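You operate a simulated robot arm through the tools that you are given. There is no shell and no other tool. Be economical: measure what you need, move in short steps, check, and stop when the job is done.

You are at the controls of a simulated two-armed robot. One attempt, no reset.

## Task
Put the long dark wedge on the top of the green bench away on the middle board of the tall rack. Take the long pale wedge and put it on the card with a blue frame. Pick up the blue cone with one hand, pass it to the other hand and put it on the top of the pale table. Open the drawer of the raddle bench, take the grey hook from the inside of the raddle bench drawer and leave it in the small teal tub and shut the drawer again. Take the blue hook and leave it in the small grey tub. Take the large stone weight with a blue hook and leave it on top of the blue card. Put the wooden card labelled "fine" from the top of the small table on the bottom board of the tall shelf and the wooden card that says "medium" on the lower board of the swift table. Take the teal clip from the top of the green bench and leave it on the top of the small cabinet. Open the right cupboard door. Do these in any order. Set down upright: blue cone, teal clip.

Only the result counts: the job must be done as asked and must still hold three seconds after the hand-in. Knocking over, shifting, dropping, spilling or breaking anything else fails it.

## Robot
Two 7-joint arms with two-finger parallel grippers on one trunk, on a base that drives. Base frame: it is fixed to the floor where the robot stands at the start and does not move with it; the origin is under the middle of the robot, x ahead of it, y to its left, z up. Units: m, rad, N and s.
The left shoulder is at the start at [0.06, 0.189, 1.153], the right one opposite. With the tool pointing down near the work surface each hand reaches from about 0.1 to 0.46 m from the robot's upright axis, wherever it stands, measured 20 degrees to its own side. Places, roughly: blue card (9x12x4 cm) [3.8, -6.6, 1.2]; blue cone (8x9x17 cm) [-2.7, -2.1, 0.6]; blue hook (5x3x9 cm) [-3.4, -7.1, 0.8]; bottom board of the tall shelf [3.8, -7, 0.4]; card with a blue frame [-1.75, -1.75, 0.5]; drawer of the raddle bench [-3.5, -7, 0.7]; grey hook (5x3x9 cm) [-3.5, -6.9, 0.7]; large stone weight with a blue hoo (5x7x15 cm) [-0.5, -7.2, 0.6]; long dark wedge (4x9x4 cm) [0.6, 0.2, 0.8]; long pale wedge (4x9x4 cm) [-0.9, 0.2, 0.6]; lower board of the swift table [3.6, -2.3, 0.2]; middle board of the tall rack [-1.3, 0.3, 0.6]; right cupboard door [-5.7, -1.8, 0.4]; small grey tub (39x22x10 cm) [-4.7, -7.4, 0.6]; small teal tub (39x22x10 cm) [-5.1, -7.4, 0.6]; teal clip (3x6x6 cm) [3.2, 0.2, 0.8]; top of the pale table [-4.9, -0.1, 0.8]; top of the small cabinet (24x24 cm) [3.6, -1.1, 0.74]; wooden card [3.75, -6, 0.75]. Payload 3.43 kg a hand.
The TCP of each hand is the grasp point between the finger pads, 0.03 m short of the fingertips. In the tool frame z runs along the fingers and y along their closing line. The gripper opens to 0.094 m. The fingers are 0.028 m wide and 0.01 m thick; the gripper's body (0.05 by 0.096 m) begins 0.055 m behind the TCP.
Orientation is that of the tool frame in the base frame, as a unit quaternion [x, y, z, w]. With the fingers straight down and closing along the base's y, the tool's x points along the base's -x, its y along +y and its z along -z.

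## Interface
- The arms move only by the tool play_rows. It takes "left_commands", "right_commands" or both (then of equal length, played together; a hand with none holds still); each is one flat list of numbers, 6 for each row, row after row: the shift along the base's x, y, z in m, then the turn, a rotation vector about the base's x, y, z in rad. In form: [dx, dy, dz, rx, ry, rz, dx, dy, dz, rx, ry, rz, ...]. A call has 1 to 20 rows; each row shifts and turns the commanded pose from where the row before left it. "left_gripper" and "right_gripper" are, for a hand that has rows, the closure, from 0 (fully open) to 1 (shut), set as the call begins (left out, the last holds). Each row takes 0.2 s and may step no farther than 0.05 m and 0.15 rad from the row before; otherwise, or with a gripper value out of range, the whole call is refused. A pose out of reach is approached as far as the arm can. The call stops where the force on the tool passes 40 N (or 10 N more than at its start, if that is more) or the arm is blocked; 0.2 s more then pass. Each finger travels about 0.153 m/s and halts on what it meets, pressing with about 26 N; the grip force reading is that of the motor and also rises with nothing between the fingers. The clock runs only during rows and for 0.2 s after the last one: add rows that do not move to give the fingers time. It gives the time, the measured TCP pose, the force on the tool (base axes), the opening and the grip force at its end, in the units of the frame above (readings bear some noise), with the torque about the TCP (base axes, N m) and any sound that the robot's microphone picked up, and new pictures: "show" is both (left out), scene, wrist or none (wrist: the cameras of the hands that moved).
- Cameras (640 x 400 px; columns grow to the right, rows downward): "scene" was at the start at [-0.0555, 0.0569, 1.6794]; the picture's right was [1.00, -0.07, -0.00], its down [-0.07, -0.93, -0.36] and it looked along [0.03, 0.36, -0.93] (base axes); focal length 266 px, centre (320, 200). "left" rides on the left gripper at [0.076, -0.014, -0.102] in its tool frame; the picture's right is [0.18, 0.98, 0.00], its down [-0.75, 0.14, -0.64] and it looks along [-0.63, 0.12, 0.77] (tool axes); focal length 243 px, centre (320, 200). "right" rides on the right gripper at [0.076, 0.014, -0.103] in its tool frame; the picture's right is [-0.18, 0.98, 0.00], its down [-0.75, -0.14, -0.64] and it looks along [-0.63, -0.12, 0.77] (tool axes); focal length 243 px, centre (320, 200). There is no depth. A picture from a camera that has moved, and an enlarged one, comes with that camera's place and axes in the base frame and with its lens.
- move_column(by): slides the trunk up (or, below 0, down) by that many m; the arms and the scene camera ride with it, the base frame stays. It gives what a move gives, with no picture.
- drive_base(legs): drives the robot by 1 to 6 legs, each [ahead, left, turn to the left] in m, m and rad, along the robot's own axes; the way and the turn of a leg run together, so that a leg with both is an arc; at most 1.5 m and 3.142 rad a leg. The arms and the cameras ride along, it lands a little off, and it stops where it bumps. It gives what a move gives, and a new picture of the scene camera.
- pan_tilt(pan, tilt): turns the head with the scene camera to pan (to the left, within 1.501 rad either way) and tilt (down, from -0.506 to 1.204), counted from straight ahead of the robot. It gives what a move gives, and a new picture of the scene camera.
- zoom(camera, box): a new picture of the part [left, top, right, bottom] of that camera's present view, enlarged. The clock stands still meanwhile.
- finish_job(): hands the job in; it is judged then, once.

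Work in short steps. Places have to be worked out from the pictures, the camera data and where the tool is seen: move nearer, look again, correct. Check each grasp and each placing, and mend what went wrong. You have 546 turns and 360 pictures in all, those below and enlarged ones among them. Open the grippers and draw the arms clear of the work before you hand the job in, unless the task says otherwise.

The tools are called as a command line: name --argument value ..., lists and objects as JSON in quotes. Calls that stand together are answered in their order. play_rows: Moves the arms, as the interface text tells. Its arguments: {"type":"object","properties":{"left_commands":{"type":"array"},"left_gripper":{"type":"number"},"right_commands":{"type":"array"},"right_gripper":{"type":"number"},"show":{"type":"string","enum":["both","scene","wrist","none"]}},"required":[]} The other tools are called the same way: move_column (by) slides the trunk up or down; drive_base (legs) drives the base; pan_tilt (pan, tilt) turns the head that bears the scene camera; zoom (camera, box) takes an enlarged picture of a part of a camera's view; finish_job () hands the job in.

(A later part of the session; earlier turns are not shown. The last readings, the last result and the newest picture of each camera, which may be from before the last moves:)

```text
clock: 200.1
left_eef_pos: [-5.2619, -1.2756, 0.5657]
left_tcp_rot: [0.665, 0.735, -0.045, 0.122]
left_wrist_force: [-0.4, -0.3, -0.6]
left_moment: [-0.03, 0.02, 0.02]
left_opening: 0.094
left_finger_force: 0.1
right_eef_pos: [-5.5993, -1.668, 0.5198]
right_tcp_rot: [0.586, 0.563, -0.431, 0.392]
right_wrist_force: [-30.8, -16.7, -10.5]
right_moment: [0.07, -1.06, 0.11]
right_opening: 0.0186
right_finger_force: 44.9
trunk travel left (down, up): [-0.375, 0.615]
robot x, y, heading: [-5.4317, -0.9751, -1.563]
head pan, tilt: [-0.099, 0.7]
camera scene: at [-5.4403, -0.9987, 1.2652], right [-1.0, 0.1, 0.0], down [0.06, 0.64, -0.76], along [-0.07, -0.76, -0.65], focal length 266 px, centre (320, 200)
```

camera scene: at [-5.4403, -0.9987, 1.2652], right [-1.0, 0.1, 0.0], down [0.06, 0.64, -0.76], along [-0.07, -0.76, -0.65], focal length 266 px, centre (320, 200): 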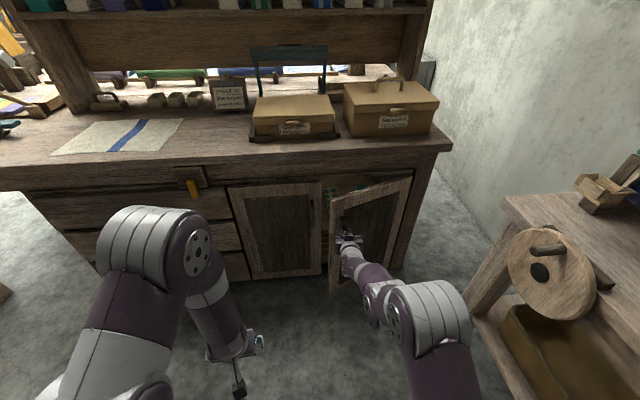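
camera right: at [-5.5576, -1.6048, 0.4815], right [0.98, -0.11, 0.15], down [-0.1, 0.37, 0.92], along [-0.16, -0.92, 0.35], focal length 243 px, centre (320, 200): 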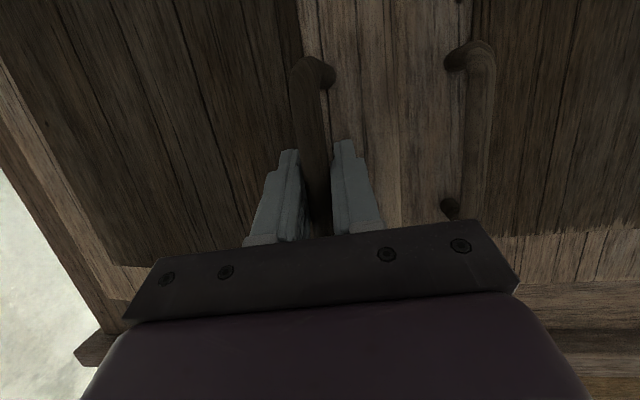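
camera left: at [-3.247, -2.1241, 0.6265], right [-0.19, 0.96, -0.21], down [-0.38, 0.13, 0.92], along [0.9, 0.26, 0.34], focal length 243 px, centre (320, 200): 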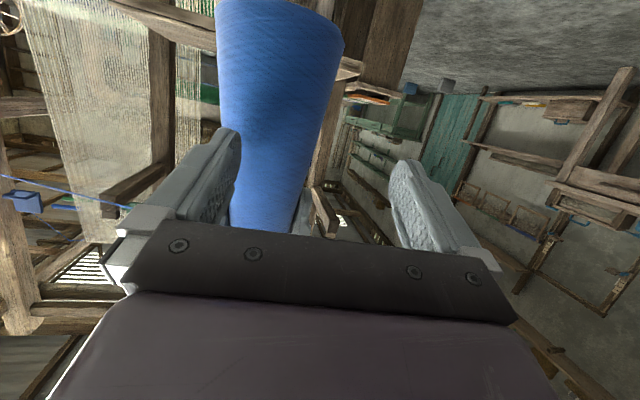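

Door at ~30°. I keep following the arc with the base in small legs.

drive_base --legs '[[-0.033, -0.043, 0]]'

drive_base --legs '[[-0.024, -0.037, 0]]'

```text
clock: 201.0
left_eef_pos: [-5.2842, -1.2552, 0.5662]
left_tcp_rot: [0.663, 0.737, -0.046, 0.121]
left_wrist_force: [-0.5, 0.3, 0.4]
left_moment: [-0.01, -0.01, 0.01]
left_opening: 0.0942
left_finger_force: 0.0
right_eef_pos: [-5.6122, -1.6468, 0.5208]
right_tcp_rot: [0.581, 0.571, -0.427, 0.393]
right_wrist_force: [0.9, 2.0, 4.6]
right_moment: [0.28, -1.38, -0.25]
right_opening: 0.0186
right_finger_force: 45.0
trunk travel left (down, up): [-0.375, 0.615]
robot x, y, heading: [-5.4518, -0.9521, -1.568]
head pan, tilt: [-0.099, 0.7]
stopped in leg 1: the force on the tool passed its limit (the readings are from after the stop); the commanded pose is now the measured one
camera scene: at [-5.4603, -0.9765, 1.2654], right [-1.0, 0.09, 0.0], down [0.06, 0.64, -0.77], along [-0.07, -0.76, -0.64], focal length 266 px, centre (320, 200)
```

scene: 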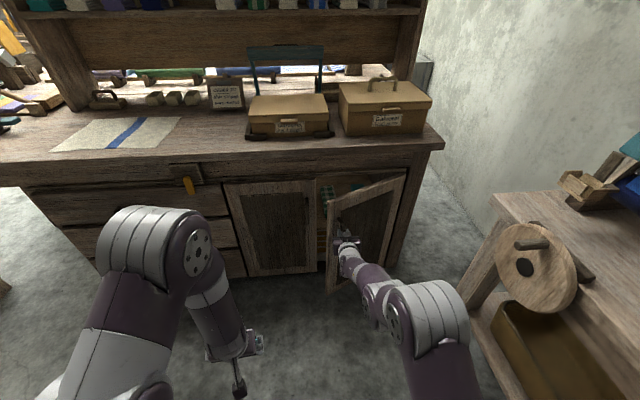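

```text
clock: 201.8
left_eef_pos: [-5.2988, -1.2434, 0.5654]
left_tcp_rot: [0.662, 0.738, -0.046, 0.122]
left_wrist_force: [-0.3, 0.0, 0.0]
left_moment: [-0.02, 0.02, 0.01]
left_opening: 0.0939
left_finger_force: 0.1
right_eef_pos: [-5.6189, -1.6369, 0.5209]
right_tcp_rot: [0.575, 0.576, -0.424, 0.396]
right_wrist_force: [2.7, 2.8, 3.9]
right_moment: [0.06, -1.41, -0.35]
right_opening: 0.0186
right_finger_force: 45.2
trunk travel left (down, up): [-0.375, 0.615]
robot x, y, heading: [-5.4672, -0.9396, -1.561]
head pan, tilt: [-0.099, 0.7]
stopped in leg 1: the force on the tool passed its limit (the readings are from after the stop); the commanded pose is now the measured one
camera scene: at [-5.4755, -0.9659, 1.2653], right [-1.0, 0.09, 0.0], down [0.06, 0.64, -0.77], along [-0.07, -0.76, -0.64], focal length 266 px, centre (320, 200)
```

scene: 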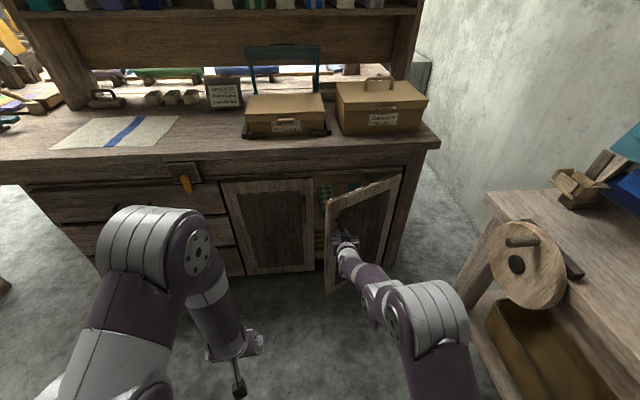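

Door at ~40° and the fingers start wedging. I release, back out, and then swing the door further by pushing its inner side with the closed fingers.

play_rows --right_commands '[0, 0, 0, 0, 0, 0, 0, 0, 0, 0, 0, 0]' --right_gripper 0.3 --show "none"

drive_base --legs '[[-0.1, 0, 0], [0, 0.15, 0]]'

play_rows --right_commands '[0, 0, 0, 0, 0, 0, 0, 0, 0, 0, 0, 0]' --right_gripper 1 --show "wrist"

```text
clock: 202.4
left_eef_pos: [-5.2985, -1.2435, 0.5655]
left_tcp_rot: [0.664, 0.737, -0.046, 0.121]
left_wrist_force: [-0.5, -0.5, 0.0]
left_moment: [-0.02, 0.02, 0.01]
left_opening: 0.0941
left_finger_force: 0.0
right_eef_pos: [-5.6199, -1.6362, 0.5199]
right_tcp_rot: [0.575, 0.578, -0.424, 0.395]
right_wrist_force: [-0.3, -0.8, 0.0]
right_moment: [-0.03, 0.0, -0.01]
right_opening: 0.0656
right_finger_force: 0.0
trunk travel left (down, up): [-0.375, 0.615]
robot x, y, heading: [-5.468, -0.9449, -1.564]
head pan, tilt: [-0.099, 0.7]
```

```text
clock: 204.5
left_eef_pos: [-5.151, -1.1432, 0.5662]
left_tcp_rot: [0.664, 0.736, -0.046, 0.121]
left_wrist_force: [-0.4, 0.3, 0.4]
left_moment: [0.02, 0.05, 0.02]
left_opening: 0.0938
left_finger_force: 0.0
right_eef_pos: [-5.4744, -1.5366, 0.5204]
right_tcp_rot: [0.575, 0.576, -0.426, 0.395]
right_wrist_force: [0.0, -0.1, 0.8]
right_moment: [0.0, 0.0, 0.03]
right_opening: 0.0659
right_finger_force: 0.1
trunk travel left (down, up): [-0.375, 0.615]
robot x, y, heading: [-5.3199, -0.842, -1.56]
head pan, tilt: [-0.099, 0.7]
camera scene: at [-5.3276, -0.8652, 1.2654], right [-1.0, 0.09, 0.0], down [0.06, 0.64, -0.76], along [-0.07, -0.76, -0.64], focal length 266 px, centre (320, 200)
```

scene: 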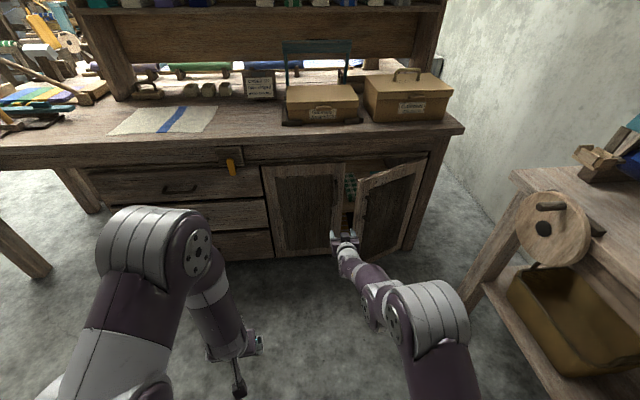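

```text
clock: 205.1
left_eef_pos: [-5.1512, -1.143, 0.5652]
left_tcp_rot: [0.664, 0.737, -0.046, 0.121]
left_wrist_force: [-0.5, 0.2, -0.3]
left_moment: [0.0, 0.0, 0.0]
left_opening: 0.0939
left_finger_force: 0.0
right_eef_pos: [-5.4741, -1.535, 0.52]
right_tcp_rot: [0.575, 0.577, -0.425, 0.395]
right_wrist_force: [0.0, 0.7, -0.3]
right_moment: [0.01, -0.01, -0.01]
right_opening: 0.0001
right_finger_force: 26.3
trunk travel left (down, up): [-0.375, 0.615]
robot x, y, heading: [-5.3241, -0.8416, -1.562]
head pan, tilt: [-0.099, 0.7]
camera right: at [-5.4578, -1.4131, 0.4814], right [0.99, -0.08, 0.14], down [-0.1, 0.36, 0.93], along [-0.13, -0.93, 0.35], focal length 243 px, centre (320, 200)
```

right: 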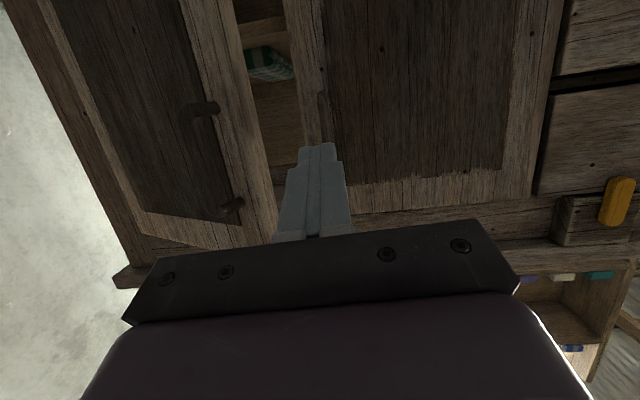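

The closed fingers are on the gap side of the door edge. I drive forward 0.14 m so the tips pass just behind the edge.

drive_base --legs '[[0.14, -0.01, 0]]'

drive_base --legs '[[0, 0, -0.15]]'

```text
clock: 206.4
left_eef_pos: [-5.1608, -1.2814, 0.5649]
left_tcp_rot: [0.664, 0.737, -0.046, 0.121]
left_wrist_force: [1.1, 0.5, 0.2]
left_moment: [0.02, 0.0, 0.01]
left_opening: 0.0937
left_finger_force: 0.1
right_eef_pos: [-5.4836, -1.6732, 0.5199]
right_tcp_rot: [0.575, 0.577, -0.424, 0.396]
right_wrist_force: [0.4, 0.6, -0.3]
right_moment: [0.01, 0.0, 0.01]
right_opening: 0.0002
right_finger_force: 25.8
trunk travel left (down, up): [-0.375, 0.615]
robot x, y, heading: [-5.329, -0.9746, -1.563]
head pan, tilt: [-0.099, 0.7]
camera scene: at [-5.3374, -1.0038, 1.2653], right [-1.0, 0.09, 0.0], down [0.06, 0.64, -0.76], along [-0.07, -0.76, -0.64], focal length 266 px, centre (320, 200)
```

scene: 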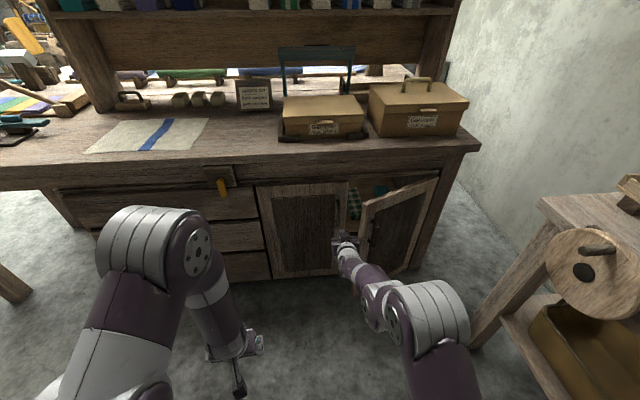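

```text
clock: 207.4
left_eef_pos: [-5.1876, -1.2951, 0.5661]
left_tcp_rot: [0.697, 0.705, -0.051, 0.118]
left_wrist_force: [-0.5, -0.7, -0.1]
left_moment: [0.01, 0.01, -0.01]
left_opening: 0.094
left_finger_force: 0.1
right_eef_pos: [-5.5382, -1.6564, 0.5193]
right_tcp_rot: [0.596, 0.556, -0.44, 0.376]
right_wrist_force: [0.7, 0.2, 0.0]
right_moment: [-0.01, 0.01, 0.04]
right_opening: 0.0
right_finger_force: 26.3
trunk travel left (down, up): [-0.375, 0.615]
robot x, y, heading: [-5.3264, -0.9786, -1.655]
head pan, tilt: [-0.099, 0.7]
stopped in leg 1: the force on the tool passed its limit (the readings are from after the stop); the commanded pose is now the measured one
camera scene: at [-5.3394, -1.0021, 1.2654], right [-0.98, 0.18, 0.0], down [0.12, 0.63, -0.76], along [-0.14, -0.75, -0.64], focal length 266 px, centre (320, 200)
```

scene: 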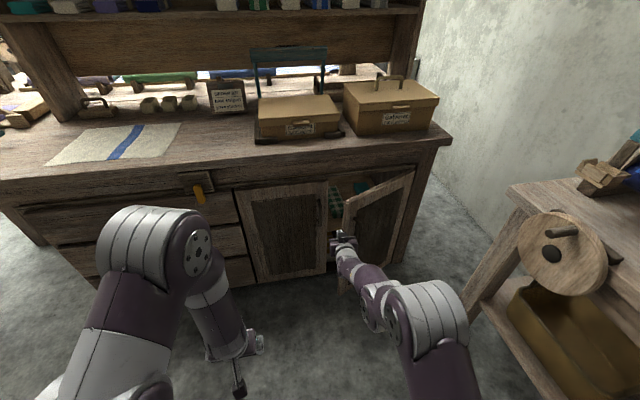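

Force stop at contact with the door edge. I zoom to see how the fingers meet it.

zoom --camera "scene" --box '[290, 170, 450, 290]'

zoom --camera "right" --box '[160, 50, 480, 250]'

```text
3.33 times, centred on (370, 230) of scene
camera zoom: at [-5.3394, -1.0021, 1.2654], right [-0.98, 0.18, 0.0], down [0.12, 0.63, -0.76], along [-0.14, -0.75, -0.64], focal length 886 px, centre (153, 100)
```

zoom: 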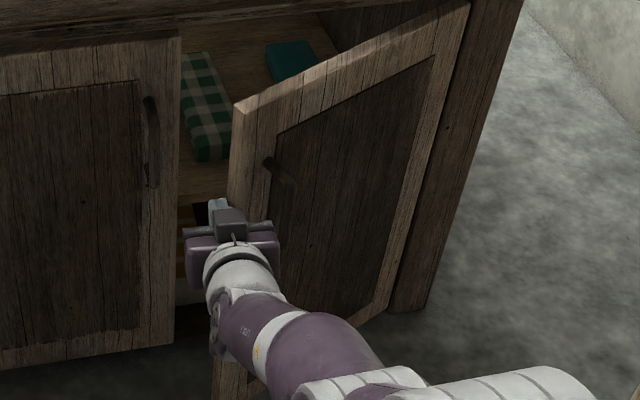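

```text
2.00 times, centred on (320, 150) of right
camera zoom: at [-5.5131, -1.5352, 0.4811], right [0.98, -0.16, 0.13], down [-0.07, 0.37, 0.93], along [-0.19, -0.92, 0.35], focal length 485 px, centre (320, 300)
```

zoom: 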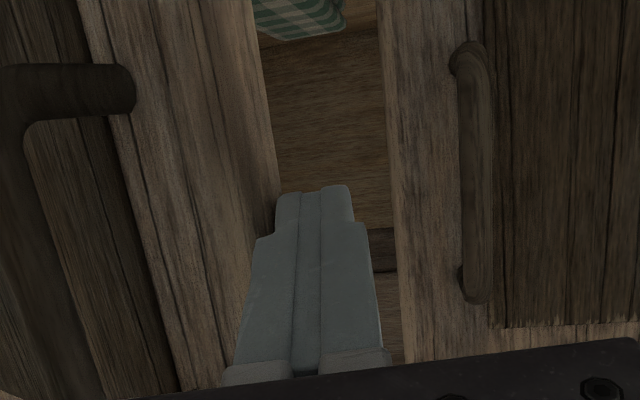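

Fingers are in the gap with their side on the door edge. I push with small arm steps toward −x.

play_rows --right_commands '[-0.01, 0, 0, 0, 0, 0, -0.01, 0, 0, 0, 0, 0, -0.01, 0, 0, 0, 0, 0, -0.01, 0, 0, 0, 0, 0, -0.01, 0, 0, 0, 0, 0, -0.01, 0, 0, 0, 0, 0]' --show "scene"

```text
clock: 208.8
left_eef_pos: [-5.1899, -1.2945, 0.5669]
left_tcp_rot: [0.697, 0.705, -0.051, 0.119]
left_wrist_force: [-0.7, -0.2, 0.6]
left_moment: [0.02, 0.01, 0.0]
left_opening: 0.0939
left_finger_force: 0.1
right_eef_pos: [-5.5382, -1.6557, 0.5203]
right_tcp_rot: [0.595, 0.557, -0.44, 0.377]
right_wrist_force: [1.4, 1.3, 0.7]
right_moment: [-0.03, 0.02, 0.0]
right_opening: 0.0
right_finger_force: 25.5
right hand out of reach, approached as far as the arm can: row 1, 2, 3, 4, 5, 6
trunk travel left (down, up): [-0.375, 0.615]
robot x, y, heading: [-5.3278, -0.98, -1.652]
head pan, tilt: [-0.099, 0.7]
camera scene: at [-5.3393, -1.002, 1.2654], right [-0.98, 0.18, 0.0], down [0.12, 0.63, -0.76], along [-0.14, -0.75, -0.64], focal length 266 px, centre (320, 200)
```

scene: 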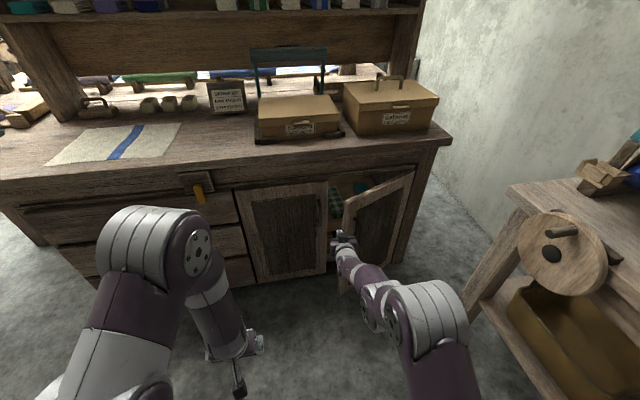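

Arm joint limit there; I continue with base turning instead.

drive_base --legs '[[0, 0, -0.1]]'

drive_base --legs '[[0, 0, -0.1]]'

```text
clock: 209.6
left_eef_pos: [-5.1935, -1.2965, 0.5664]
left_tcp_rot: [0.702, 0.7, -0.052, 0.119]
left_wrist_force: [-0.3, -0.1, -0.5]
left_moment: [0.03, 0.05, 0.0]
left_opening: 0.0939
left_finger_force: 0.1
right_eef_pos: [-5.5395, -1.6522, 0.5186]
right_tcp_rot: [0.594, 0.559, -0.439, 0.376]
right_wrist_force: [2.2, 0.3, 1.8]
right_moment: [-0.01, 0.0, 0.03]
right_opening: 0.0001
right_finger_force: 26.3
trunk travel left (down, up): [-0.375, 0.615]
robot x, y, heading: [-5.3297, -0.9749, -1.674]
head pan, tilt: [-0.099, 0.7]
stopped in leg 1: the force on the tool passed its limit (the readings are from after the stop); the commanded pose is now the measured one
camera scene: at [-5.3393, -1.0016, 1.2653], right [-0.98, 0.2, 0.0], down [0.13, 0.63, -0.77], along [-0.15, -0.75, -0.64], focal length 266 px, centre (320, 200)
```

scene: 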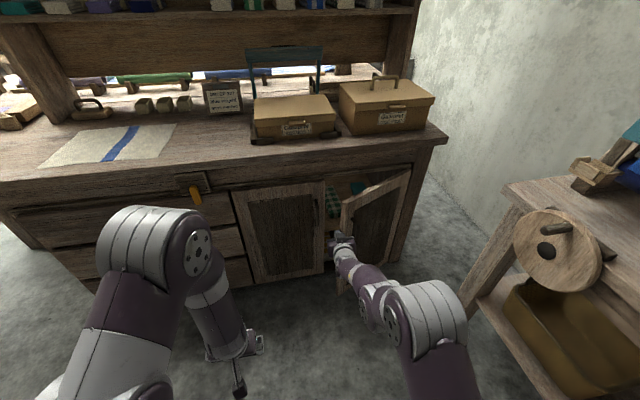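

```text
clock: 210.3
left_eef_pos: [-5.1969, -1.2981, 0.5669]
left_tcp_rot: [0.706, 0.696, -0.054, 0.119]
left_wrist_force: [-0.4, -0.8, -0.4]
left_moment: [0.0, 0.01, 0.0]
left_opening: 0.0941
left_finger_force: 0.0
right_eef_pos: [-5.5412, -1.6508, 0.519]
right_tcp_rot: [0.594, 0.56, -0.44, 0.373]
right_wrist_force: [3.3, 1.9, 2.4]
right_moment: [-0.03, 0.02, 0.08]
right_opening: 0.0
right_finger_force: 25.6
trunk travel left (down, up): [-0.375, 0.615]
robot x, y, heading: [-5.3282, -0.9745, -1.683]
head pan, tilt: [-0.099, 0.7]
stopped in leg 1: the force on the tool passed its limit (the readings are from after the stop); the commanded pose is now the measured one
camera scene: at [-5.339, -1.0012, 1.2653], right [-0.98, 0.21, 0.0], down [0.13, 0.63, -0.77], along [-0.16, -0.75, -0.64], focal length 266 px, centre (320, 200)
```

scene: 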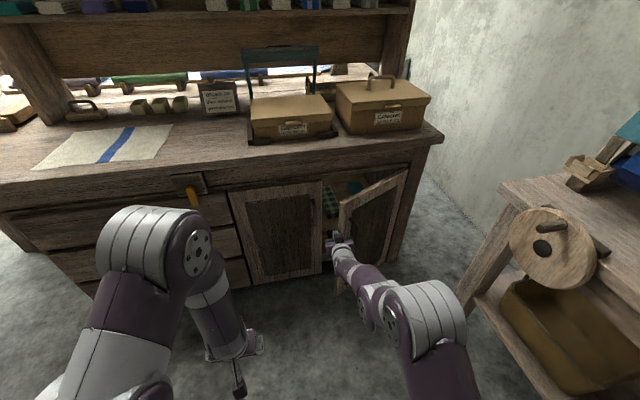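

The push goes mostly toward the hinge. I'll turn the hand so the fingers lie along the door's inner face and push outward instead: first step aside and rotate.

play_rows --right_commands '[0.02, 0, 0, 0, 0, 0, 0.015, 0, 0, 0, 0, -0.1, 0, 0, 0, 0, 0, -0.1, 0, 0, 0, 0, 0, -0.1, 0, -0.01, 0, 0, 0, -0.1, 0, -0.01, 0, 0, 0, -0.1]' --show "both"

```text
clock: 211.7
left_eef_pos: [-5.1974, -1.2998, 0.5667]
left_tcp_rot: [0.706, 0.696, -0.054, 0.118]
left_wrist_force: [-0.3, 0.1, 0.7]
left_moment: [0.04, 0.02, 0.01]
left_opening: 0.0943
left_finger_force: 0.1
right_eef_pos: [-5.5061, -1.6697, 0.5174]
right_tcp_rot: [0.716, 0.394, -0.519, 0.251]
right_wrist_force: [0.0, 0.2, -0.5]
right_moment: [-0.01, 0.03, -0.01]
right_opening: 0.0
right_finger_force: 26.2
trunk travel left (down, up): [-0.375, 0.615]
robot x, y, heading: [-5.3268, -0.9798, -1.684]
head pan, tilt: [-0.099, 0.7]
camera scene: at [-5.3394, -1.0018, 1.2654], right [-0.98, 0.21, 0.0], down [0.14, 0.63, -0.76], along [-0.16, -0.75, -0.64], focal length 266 px, centre (320, 200)
camera right: at [-5.4274, -1.5749, 0.4801], right [0.78, -0.61, 0.12], down [0.12, 0.34, 0.93], along [-0.61, -0.72, 0.34], focal length 243 px, centre (320, 200)
```

scene: 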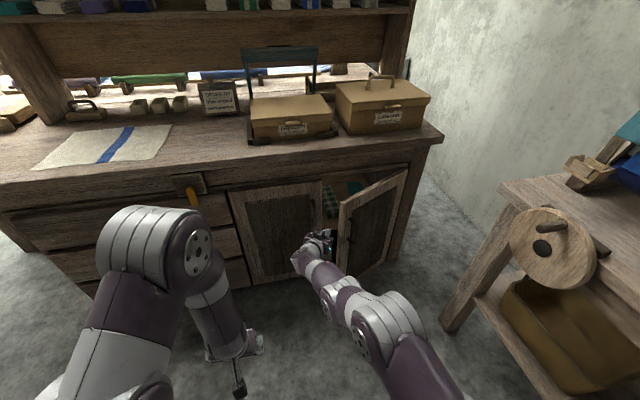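
right: 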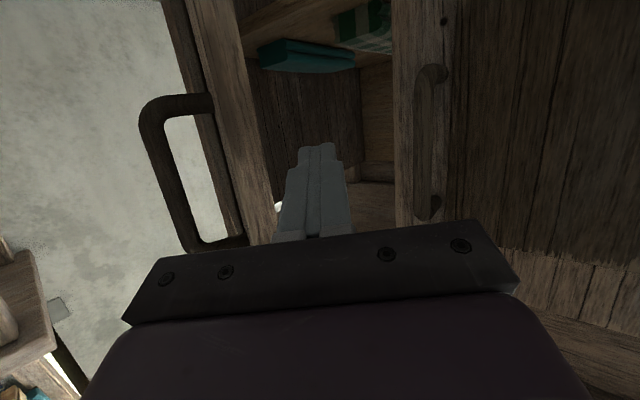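

Fingers now point into the gap along the door. I advance 4 cm and then push outward against its inner face.

play_rows --right_commands '[-0.013, -0.0145, 0, 0, 0, 0, -0.013, -0.0145, 0, 0, 0, 0, -0.012, 0.009, 0, 0, 0, 0, -0.012, 0.009, 0, 0, 0, 0, -0.012, 0.009, 0, 0, 0, 0, -0.012, 0.009, 0, 0, 0, 0, -0.012, 0.009, 0, 0, 0, 0]' --show "both"

```text
clock: 213.3
left_eef_pos: [-5.1962, -1.2987, 0.5653]
left_tcp_rot: [0.706, 0.696, -0.054, 0.119]
left_wrist_force: [0.4, -0.5, 0.1]
left_moment: [0.03, -0.01, 0.02]
left_opening: 0.0939
left_finger_force: 0.0
right_eef_pos: [-5.5925, -1.6546, 0.517]
right_tcp_rot: [0.715, 0.395, -0.519, 0.252]
right_wrist_force: [0.2, 0.1, -0.3]
right_moment: [-0.05, 0.0, 0.0]
right_opening: 0.0
right_finger_force: 25.7
trunk travel left (down, up): [-0.375, 0.615]
robot x, y, heading: [-5.3319, -0.9819, -1.681]
head pan, tilt: [-0.099, 0.7]
camera scene: at [-5.3394, -1.0015, 1.2654], right [-0.98, 0.21, 0.0], down [0.14, 0.63, -0.76], along [-0.16, -0.75, -0.64], focal length 266 px, centre (320, 200)
camera right: at [-5.5139, -1.559, 0.48], right [0.79, -0.61, 0.12], down [0.12, 0.35, 0.93], along [-0.61, -0.72, 0.34], focal length 243 px, centre (320, 200)
```

scene: 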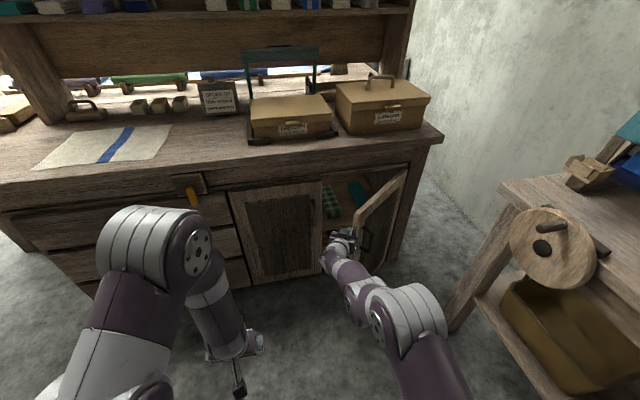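
right: 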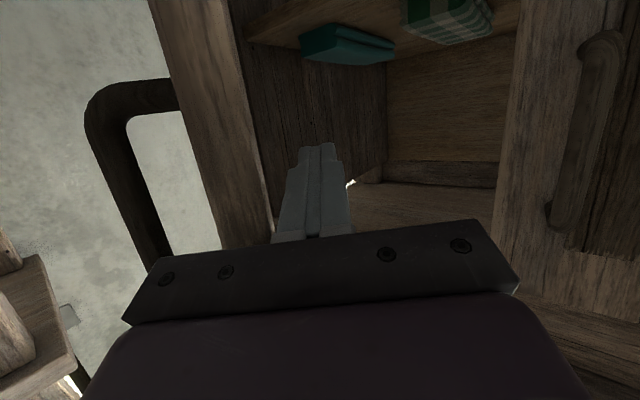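

It swings. I keep pushing (−x, slightly +y).

play_rows --right_commands '[-0.015, 0.008, 0, 0, 0, 0, -0.015, 0.007, 0, 0, 0, 0, -0.015, 0.005, 0, 0, 0, 0, -0.015, 0.003, 0, 0, 0, 0, -0.015, 0, 0, 0, 0, 0, -0.015, 0, 0, 0, 0, 0, -0.015, 0, 0, 0, 0, 0]' --show "scene"

```text
clock: 213.8
left_eef_pos: [-5.1956, -1.2977, 0.5665]
left_tcp_rot: [0.706, 0.696, -0.055, 0.118]
left_wrist_force: [-0.6, -0.6, -1.0]
left_moment: [-0.02, 0.02, 0.03]
left_opening: 0.0944
left_finger_force: 0.0
right_eef_pos: [-5.6013, -1.6449, 0.517]
right_tcp_rot: [0.713, 0.4, -0.517, 0.254]
right_wrist_force: [11.6, 8.6, 7.7]
right_moment: [-0.07, 0.52, -0.67]
right_opening: 0.0001
right_finger_force: 26.2
trunk travel left (down, up): [-0.375, 0.615]
robot x, y, heading: [-5.3325, -0.9783, -1.677]
head pan, tilt: [-0.099, 0.7]
stopped in row 2 (right hand): the force on the tool passed its limit (the readings are from after the stop); the commanded pose is now the measured one
camera scene: at [-5.3375, -0.9996, 1.2656], right [-0.98, 0.21, 0.0], down [0.13, 0.63, -0.77], along [-0.16, -0.75, -0.64], focal length 266 px, centre (320, 200)
```

scene: 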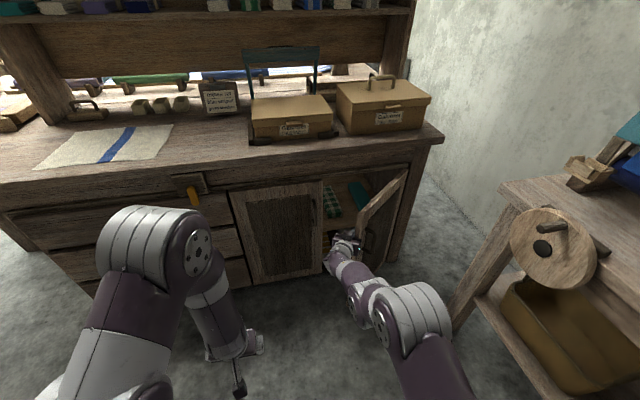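

Force-limited; I use slower steps.

play_rows --right_commands '[-0.006, 0.002, 0, 0, 0, 0, -0.006, 0.002, 0, 0, 0, 0, -0.006, 0.002, 0, 0, 0, 0, -0.006, 0.002, 0, 0, 0, 0, -0.006, 0.002, 0, 0, 0, 0, -0.006, 0.001, 0, 0, 0, 0, -0.006, 0.001, 0, 0, 0, 0, -0.006, 0, 0, 0, 0, 0, -0.006, 0, 0, 0, 0, 0, -0.006, 0, 0, 0, 0, 0, -0.006, 0, 0, 0, 0, 0, -0.006, 0, 0, 0, 0, 0]' --show "scene"

```text
clock: 214.2
left_eef_pos: [-5.1952, -1.2952, 0.5664]
left_tcp_rot: [0.706, 0.696, -0.055, 0.119]
left_wrist_force: [0.7, 0.6, 0.0]
left_moment: [0.0, 0.0, 0.03]
left_opening: 0.0939
left_finger_force: 0.1
right_eef_pos: [-5.601, -1.6434, 0.5152]
right_tcp_rot: [0.712, 0.403, -0.516, 0.254]
right_wrist_force: [11.2, 9.6, 6.8]
right_moment: [-0.06, 0.55, -0.69]
right_opening: 0.0
right_finger_force: 25.7
trunk travel left (down, up): [-0.375, 0.615]
robot x, y, heading: [-5.3301, -0.9771, -1.678]
head pan, tilt: [-0.099, 0.7]
stopped in row 2 (right hand): the force on the tool passed its limit (the readings are from after the stop); the commanded pose is now the measured one
camera scene: at [-5.337, -0.9993, 1.2654], right [-0.98, 0.21, 0.0], down [0.13, 0.63, -0.77], along [-0.16, -0.75, -0.64], focal length 266 px, centre (320, 200)
```

scene: 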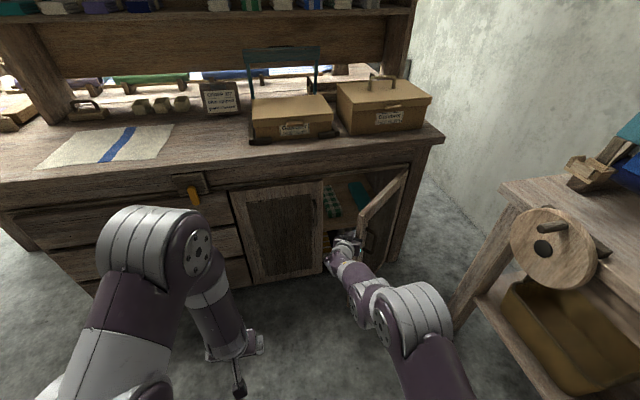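

I check the wrist view for what is jamming.

zoom --camera "right" --box '[0, 0, 640, 400]'

zoom --camera "scene" --box '[300, 150, 460, 290]'

```text
1.00 times, centred on (320, 200) of right
camera zoom: at [-5.525, -1.5469, 0.4781], right [0.8, -0.59, 0.12], down [0.12, 0.34, 0.93], along [-0.6, -0.73, 0.34], focal length 243 px, centre (320, 200)
```

zoom: 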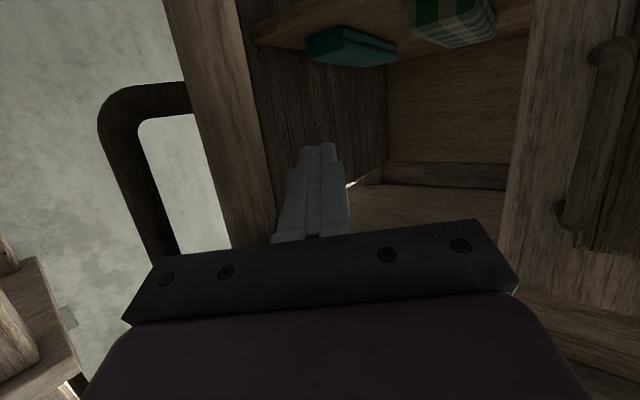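

```text
2.86 times, centred on (380, 220) of scene
camera zoom: at [-5.337, -0.9993, 1.2654], right [-0.98, 0.21, 0.0], down [0.13, 0.63, -0.77], along [-0.16, -0.75, -0.64], focal length 760 px, centre (149, 143)
```

zoom: 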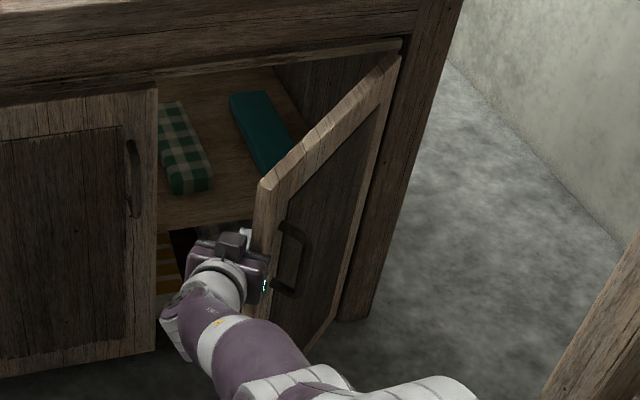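

The gripper body's corner seems to bear on the edge face. I back out 2.5 cm along the fingers and push with the fingertips only.

play_rows --right_commands '[0.008, 0.009, 0, 0, 0, 0, 0.008, 0.009, 0, 0, 0, 0, -0.008, 0.003, 0, 0, 0, 0, -0.008, 0.003, 0, 0, 0, 0, -0.008, 0.002, 0, 0, 0, 0, -0.008, 0.002, 0, 0, 0, 0, -0.008, 0.002, 0, 0, 0, 0, -0.008, 0.0, 0, 0, 0, 0, -0.008, 0.0, 0, 0, 0, 0, -0.008, 0.0, 0, 0, 0, 0]' --show "both"

```text
clock: 216.1
left_eef_pos: [-5.1937, -1.2948, 0.566]
left_tcp_rot: [0.705, 0.696, -0.055, 0.12]
left_wrist_force: [0.0, -0.6, -0.7]
left_moment: [-0.04, -0.01, -0.02]
left_opening: 0.0939
left_finger_force: 0.0
right_eef_pos: [-5.6332, -1.6084, 0.5126]
right_tcp_rot: [0.712, 0.406, -0.515, 0.253]
right_wrist_force: [13.1, 14.0, 10.7]
right_moment: [-0.01, 0.59, -0.78]
right_opening: 0.0
right_finger_force: 25.9
trunk travel left (down, up): [-0.375, 0.615]
robot x, y, heading: [-5.3247, -0.9782, -1.676]
head pan, tilt: [-0.099, 0.7]
stopped in row 9 (right hand): the force on the tool passed its limit (the readings are from after the stop); the commanded pose is now the measured one
camera scene: at [-5.336, -0.9976, 1.2657], right [-0.98, 0.21, 0.0], down [0.13, 0.63, -0.77], along [-0.16, -0.75, -0.64], focal length 266 px, centre (320, 200)
camera right: at [-5.5561, -1.5131, 0.476], right [0.8, -0.59, 0.12], down [0.11, 0.34, 0.93], along [-0.59, -0.73, 0.34], focal length 243 px, centre (320, 200)
```

scene: 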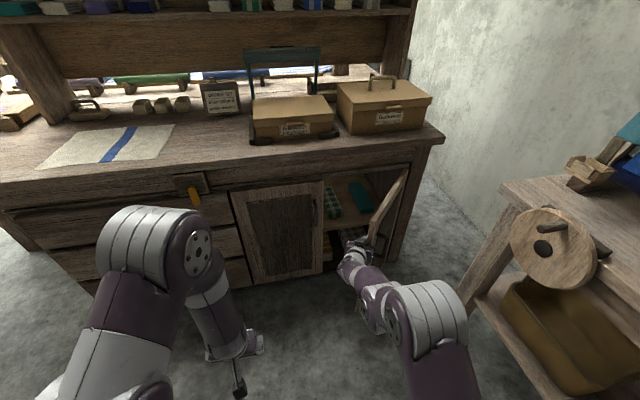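
right: 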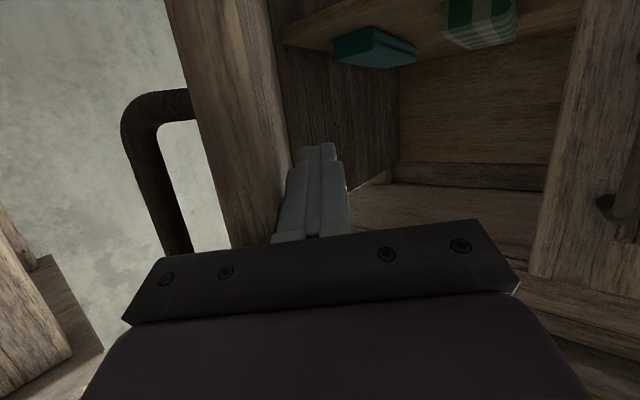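

Now ~68°. Once more the same way.

play_rows --right_commands '[0.006, 0.012, 0, 0, 0, 0, 0.004, 0.008, 0, 0, 0, 0, -0.008, 0.001, 0, 0, 0, 0, -0.008, 0.001, 0, 0, 0, 0, -0.008, 0.001, 0, 0, 0, 0, -0.008, 0.0, 0, 0, 0, 0, -0.008, 0.0, 0, 0, 0, 0, -0.008, 0.0, 0, 0, 0, 0, -0.008, 0.0, 0, 0, 0, 0, -0.008, 0.0, 0, 0, 0, 0]' --show "scene"

```text
clock: 217.8
left_eef_pos: [-5.1946, -1.2957, 0.5676]
left_tcp_rot: [0.705, 0.697, -0.054, 0.119]
left_wrist_force: [1.0, 0.6, 0.7]
left_moment: [0.0, 0.02, -0.02]
left_opening: 0.0942
left_finger_force: 0.1
right_eef_pos: [-5.6648, -1.5841, 0.5096]
right_tcp_rot: [0.714, 0.406, -0.513, 0.251]
right_wrist_force: [13.9, 18.3, 13.7]
right_moment: [-0.11, 0.62, -0.77]
right_opening: 0.0
right_finger_force: 26.7
trunk travel left (down, up): [-0.375, 0.615]
robot x, y, heading: [-5.3273, -0.9792, -1.678]
head pan, tilt: [-0.099, 0.7]
stopped in row 8 (right hand): the force on the tool passed its limit (the readings are from after the stop); the commanded pose is now the measured one
camera scene: at [-5.3353, -0.9965, 1.2658], right [-0.98, 0.21, 0.0], down [0.13, 0.63, -0.77], along [-0.16, -0.75, -0.64], focal length 266 px, centre (320, 200)
```

scene: 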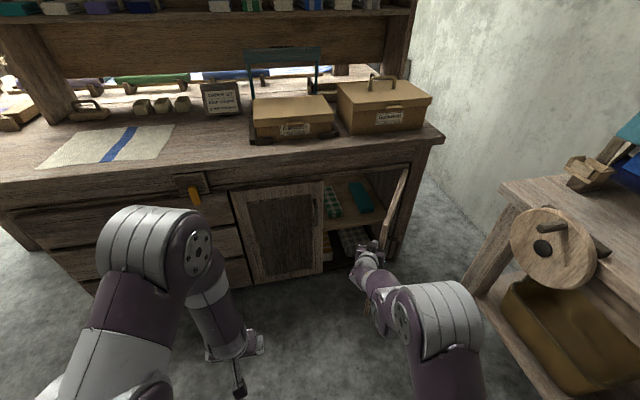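

Nearly perpendicular. One last push of the same kind, then I withdraw.

play_rows --right_commands '[0.004, 0.012, 0, 0, 0, 0, 0.002, 0.008, 0, 0, 0, 0, -0.008, 0.0, 0, 0, 0, 0, -0.008, 0.0, 0, 0, 0, 0, -0.008, 0.0, 0, 0, 0, 0, -0.008, 0.0, 0, 0, 0, 0, -0.008, 0.0, 0, 0, 0, 0, -0.008, 0.0, 0, 0, 0, 0]' --show "none"

play_rows --right_commands '[0.03, 0.02, 0, 0, 0, 0, 0.03, 0.02, 0, 0, 0, 0, 0.03, 0.02, 0, 0, 0, 0]' --show "none"

drive_base --legs '[[-0.1, 0, 0.1]]'

```text
clock: 219.5
left_eef_pos: [-5.1934, -1.2935, 0.567]
left_tcp_rot: [0.705, 0.697, -0.055, 0.12]
left_wrist_force: [-0.3, 0.1, -0.3]
left_moment: [0.02, 0.01, -0.01]
left_opening: 0.0941
left_finger_force: 0.0
right_eef_pos: [-5.699, -1.5604, 0.5051]
right_tcp_rot: [0.716, 0.408, -0.51, 0.248]
right_wrist_force: [13.0, 19.9, 12.9]
right_moment: [-0.31, 0.42, -0.42]
right_opening: 0.0
right_finger_force: 26.2
trunk travel left (down, up): [-0.375, 0.615]
robot x, y, heading: [-5.324, -0.977, -1.678]
head pan, tilt: [-0.099, 0.7]
stopped in row 8 (right hand): the force on the tool passed its limit (the readings are from after the stop); the commanded pose is now the measured one
```

```text
clock: 220.3
left_eef_pos: [-5.193, -1.2965, 0.5661]
left_tcp_rot: [0.706, 0.696, -0.053, 0.119]
left_wrist_force: [-0.2, 0.5, 0.4]
left_moment: [-0.01, 0.01, -0.02]
left_opening: 0.0939
left_finger_force: 0.1
right_eef_pos: [-5.6079, -1.501, 0.5037]
right_tcp_rot: [0.717, 0.408, -0.508, 0.248]
right_wrist_force: [-0.1, -0.4, -0.1]
right_moment: [-0.01, 0.0, 0.01]
right_opening: 0.0001
right_finger_force: 26.4
trunk travel left (down, up): [-0.375, 0.615]
robot x, y, heading: [-5.3328, -0.9776, -1.68]
head pan, tilt: [-0.099, 0.7]
```

```text
clock: 221.4
left_eef_pos: [-5.1581, -1.1799, 0.5658]
left_tcp_rot: [0.67, 0.73, -0.048, 0.122]
left_wrist_force: [-0.7, 0.7, -1.2]
left_moment: [-0.02, -0.01, -0.01]
left_opening: 0.0938
left_finger_force: 0.1
right_eef_pos: [-5.5487, -1.4266, 0.504]
right_tcp_rot: [0.695, 0.444, -0.495, 0.274]
right_wrist_force: [-0.3, 0.9, -0.5]
right_moment: [-0.05, 0.0, 0.0]
right_opening: 0.0002
right_finger_force: 25.8
trunk travel left (down, up): [-0.375, 0.615]
robot x, y, heading: [-5.3245, -0.8732, -1.576]
head pan, tilt: [-0.099, 0.7]
camera scene: at [-5.329, -0.8996, 1.2654], right [-0.99, 0.11, 0.0], down [0.07, 0.64, -0.77], along [-0.08, -0.76, -0.64], focal length 266 px, centre (320, 200)
```

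scene: 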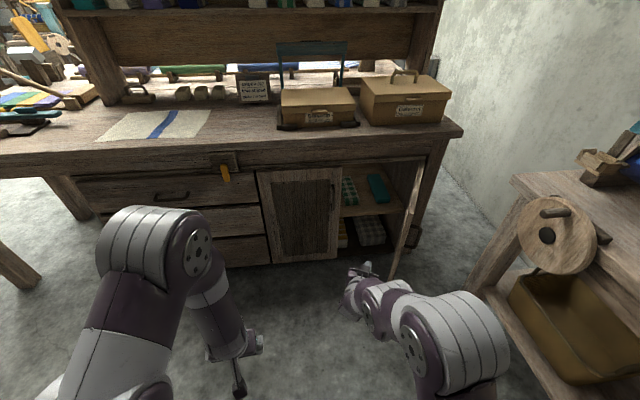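

The right cupboard door is wide open. I bring the right tool back to pointing down, raise the trunk and head to the aisle at x≈−3.5, facing −y.

play_rows --right_commands '[0, 0.02, 0.01, 0.1055, -0.057, 0, 0, 0.02, 0.01, 0.1055, -0.057, 0, 0, 0.01, 0.01, 0.1055, -0.057, 0, 0, 0, 0.01, 0.1055, -0.057, 0, 0, 0, 0.01, 0.1055, -0.057, 0, 0, 0, 0.01, 0.1055, -0.057, 0, 0, 0, 0.01, 0.1055, -0.057, 0, 0, 0, 0.01, 0.1055, -0.057, 0, 0, 0, 0.01, 0.1055, -0.057, 0, 0, 0, 0.01, 0.1055, -0.057, 0]' --right_gripper 0 --show "none"

move_column --by 0.4

drive_base --legs '[[-0.15, 0, 0], [0, 1.45, 0], [0, 0.4, 0]]'

pan_tilt --pan 0 --tilt 0.35

```text
clock: 223.6
left_eef_pos: [-5.1572, -1.1809, 0.5667]
left_tcp_rot: [0.67, 0.731, -0.047, 0.121]
left_wrist_force: [-0.9, 0.5, -0.5]
left_moment: [-0.02, -0.01, -0.01]
left_opening: 0.094
left_finger_force: 0.1
right_eef_pos: [-5.5484, -1.3774, 0.6041]
right_tcp_rot: [0.842, 0.539, -0.001, 0.0]
right_wrist_force: [0.1, 0.3, 0.0]
right_moment: [-0.01, 0.01, 0.0]
right_opening: 0.0937
right_finger_force: 0.0
trunk travel left (down, up): [-0.375, 0.615]
robot x, y, heading: [-5.3233, -0.8764, -1.582]
head pan, tilt: [-0.099, 0.7]
```

```text
clock: 227.4
left_eef_pos: [-5.1564, -1.1811, 0.9658]
left_tcp_rot: [0.67, 0.731, -0.047, 0.121]
left_wrist_force: [0.1, -0.4, 0.4]
left_moment: [0.04, 0.0, -0.01]
left_opening: 0.0942
left_finger_force: 0.1
right_eef_pos: [-5.55, -1.3781, 1.0026]
right_tcp_rot: [0.843, 0.538, -0.003, 0.001]
right_wrist_force: [0.0, -0.1, 0.3]
right_moment: [0.04, 0.01, -0.02]
right_opening: 0.0939
right_finger_force: 0.1
trunk travel left (down, up): [-0.775, 0.215]
robot x, y, heading: [-5.3174, -0.8725, -1.581]
head pan, tilt: [-0.099, 0.7]
```

```text
clock: 237.7
left_eef_pos: [-3.3197, -1.0651, 0.9673]
left_tcp_rot: [0.673, 0.728, -0.047, 0.121]
left_wrist_force: [0.4, -0.3, 0.3]
left_moment: [0.0, 0.01, 0.04]
left_opening: 0.0937
left_finger_force: 0.0
right_eef_pos: [-3.713, -1.2586, 1.0043]
right_tcp_rot: [0.845, 0.535, -0.002, 0.0]
right_wrist_force: [-0.1, -0.1, -0.1]
right_moment: [-0.01, -0.01, 0.0]
right_opening: 0.094
right_finger_force: 0.1
trunk travel left (down, up): [-0.775, 0.215]
robot x, y, heading: [-3.481, -0.7653, -1.587]
head pan, tilt: [-0.099, 0.7]
camera scene: at [-3.4896, -0.7826, 1.6654], right [-0.99, 0.12, 0.0], down [0.07, 0.64, -0.76], along [-0.09, -0.76, -0.64], focal length 266 px, centre (320, 200)
```

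scene: 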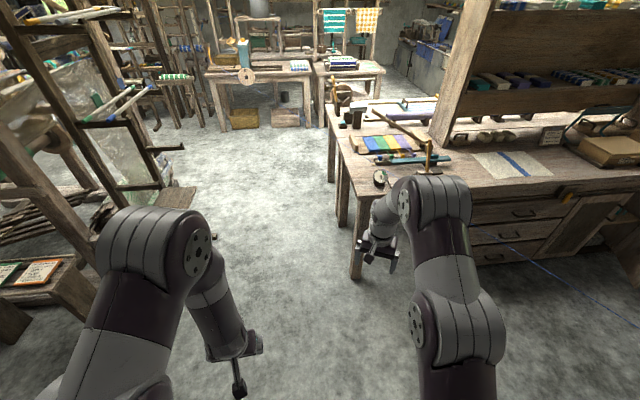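

```text
clock: 238.5
left_eef_pos: [-3.3188, -1.0654, 0.9647]
left_tcp_rot: [0.672, 0.729, -0.048, 0.121]
left_wrist_force: [-0.4, -0.2, -0.7]
left_moment: [0.01, -0.03, 0.01]
left_opening: 0.094
left_finger_force: 0.0
right_eef_pos: [-3.7139, -1.2559, 1.0035]
right_tcp_rot: [0.845, 0.535, -0.002, 0.0]
right_wrist_force: [0.1, -0.7, -1.0]
right_moment: [0.01, 0.0, 0.01]
right_opening: 0.0941
right_finger_force: 0.1
trunk travel left (down, up): [-0.775, 0.215]
robot x, y, heading: [-3.4805, -0.7593, -1.585]
head pan, tilt: [0.0, 0.351]
camera scene: at [-3.4812, -0.7913, 1.6967], right [-1.0, 0.02, 0.0], down [0.01, 0.34, -0.94], along [-0.02, -0.94, -0.34], focal length 266 px, centre (320, 200)
```

scene: 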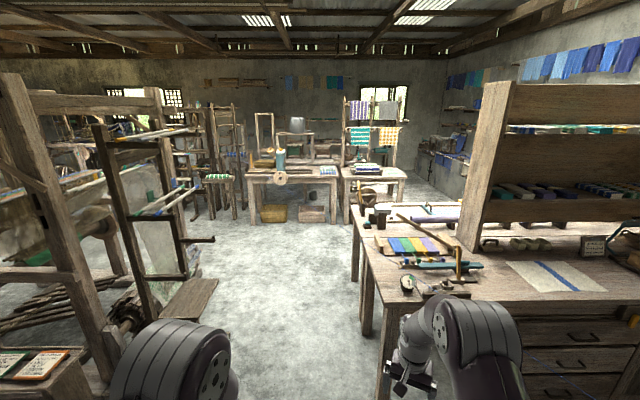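

Tables cross the way near y≈−4.4. I drive down the aisle to y≈−3.2 and look for passages.

drive_base --legs '[[1.2, 0.12, 0], [1.2, 0, 0]]'

pan_tilt --pan -0.8 --tilt 0.35

pan_tilt --pan 0.8 --tilt 0.35

```text
clock: 250.4
left_eef_pos: [-3.2128, -3.4895, 0.9644]
left_tcp_rot: [0.673, 0.728, -0.047, 0.121]
left_wrist_force: [0.7, 0.0, -0.2]
left_moment: [0.0, 0.0, -0.02]
left_opening: 0.0941
left_finger_force: 0.0
right_eef_pos: [-3.605, -3.6823, 1.0031]
right_tcp_rot: [0.844, 0.536, -0.004, 0.001]
right_wrist_force: [-0.2, 0.6, -0.1]
right_moment: [-0.02, 0.01, 0.0]
right_opening: 0.0939
right_finger_force: 0.1
trunk travel left (down, up): [-0.775, 0.215]
robot x, y, heading: [-3.374, -3.185, -1.587]
head pan, tilt: [0.0, 0.351]
camera scene: at [-3.3736, -3.2167, 1.6968], right [-1.0, 0.01, 0.0], down [0.01, 0.34, -0.94], along [-0.01, -0.94, -0.34], focal length 266 px, centre (320, 200)
```

scene: 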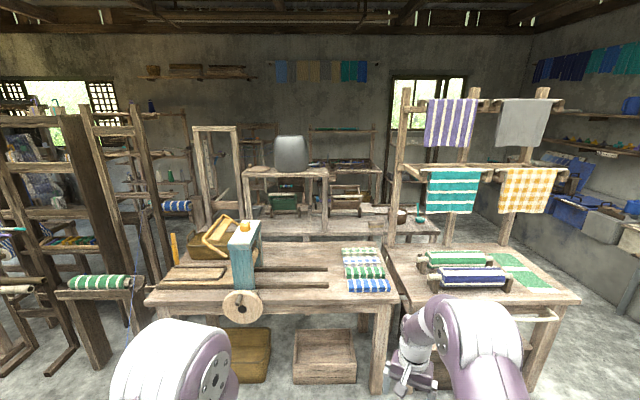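

```text
clock: 251.5
left_eef_pos: [-3.2108, -3.4905, 0.965]
left_tcp_rot: [0.672, 0.729, -0.047, 0.12]
left_wrist_force: [0.2, -0.5, 0.8]
left_moment: [-0.03, 0.01, 0.02]
left_opening: 0.0941
left_finger_force: 0.0
right_eef_pos: [-3.6049, -3.6823, 1.0034]
right_tcp_rot: [0.844, 0.536, -0.002, 0.0]
right_wrist_force: [0.2, 1.0, 0.5]
right_moment: [-0.02, 0.0, 0.02]
right_opening: 0.094
right_finger_force: 0.1
trunk travel left (down, up): [-0.775, 0.215]
robot x, y, heading: [-3.3725, -3.1843, -1.586]
head pan, tilt: [-0.799, 0.351]
camera scene: at [-3.4398, -3.1877, 1.6968], right [-0.69, 0.73, 0.0], down [0.25, 0.24, -0.94], along [-0.68, -0.65, -0.34], focal length 266 px, centre (320, 200)
```

scene: 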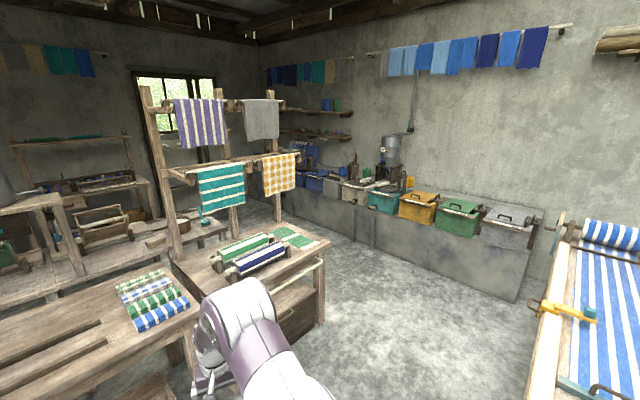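

```text
clock: 253.2
left_eef_pos: [-3.2113, -3.4893, 0.9654]
left_tcp_rot: [0.672, 0.729, -0.047, 0.121]
left_wrist_force: [-0.4, 0.8, 0.4]
left_moment: [-0.01, 0.0, -0.03]
left_opening: 0.094
left_finger_force: 0.0
right_eef_pos: [-3.6048, -3.6831, 1.0026]
right_tcp_rot: [0.845, 0.535, -0.003, 0.0]
right_wrist_force: [-0.2, 0.4, 0.1]
right_moment: [0.01, 0.01, -0.01]
right_opening: 0.0939
right_finger_force: 0.1
trunk travel left (down, up): [-0.775, 0.215]
robot x, y, heading: [-3.3718, -3.1861, -1.588]
head pan, tilt: [0.799, 0.351]
camera scene: at [-3.3065, -3.1896, 1.6968], right [-0.71, -0.71, 0.0], down [-0.24, 0.24, -0.94], along [0.66, -0.67, -0.34], focal length 266 px, centre (320, 200)
```

scene: 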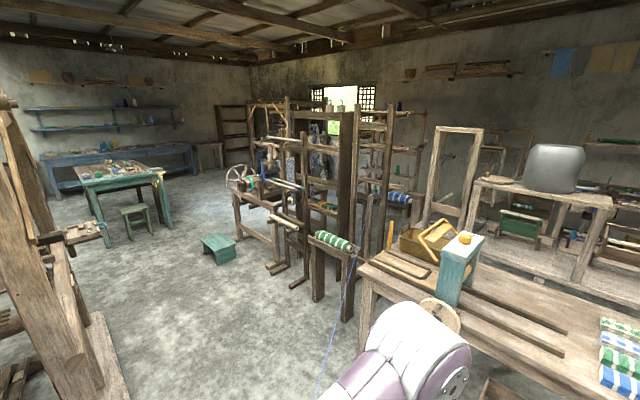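

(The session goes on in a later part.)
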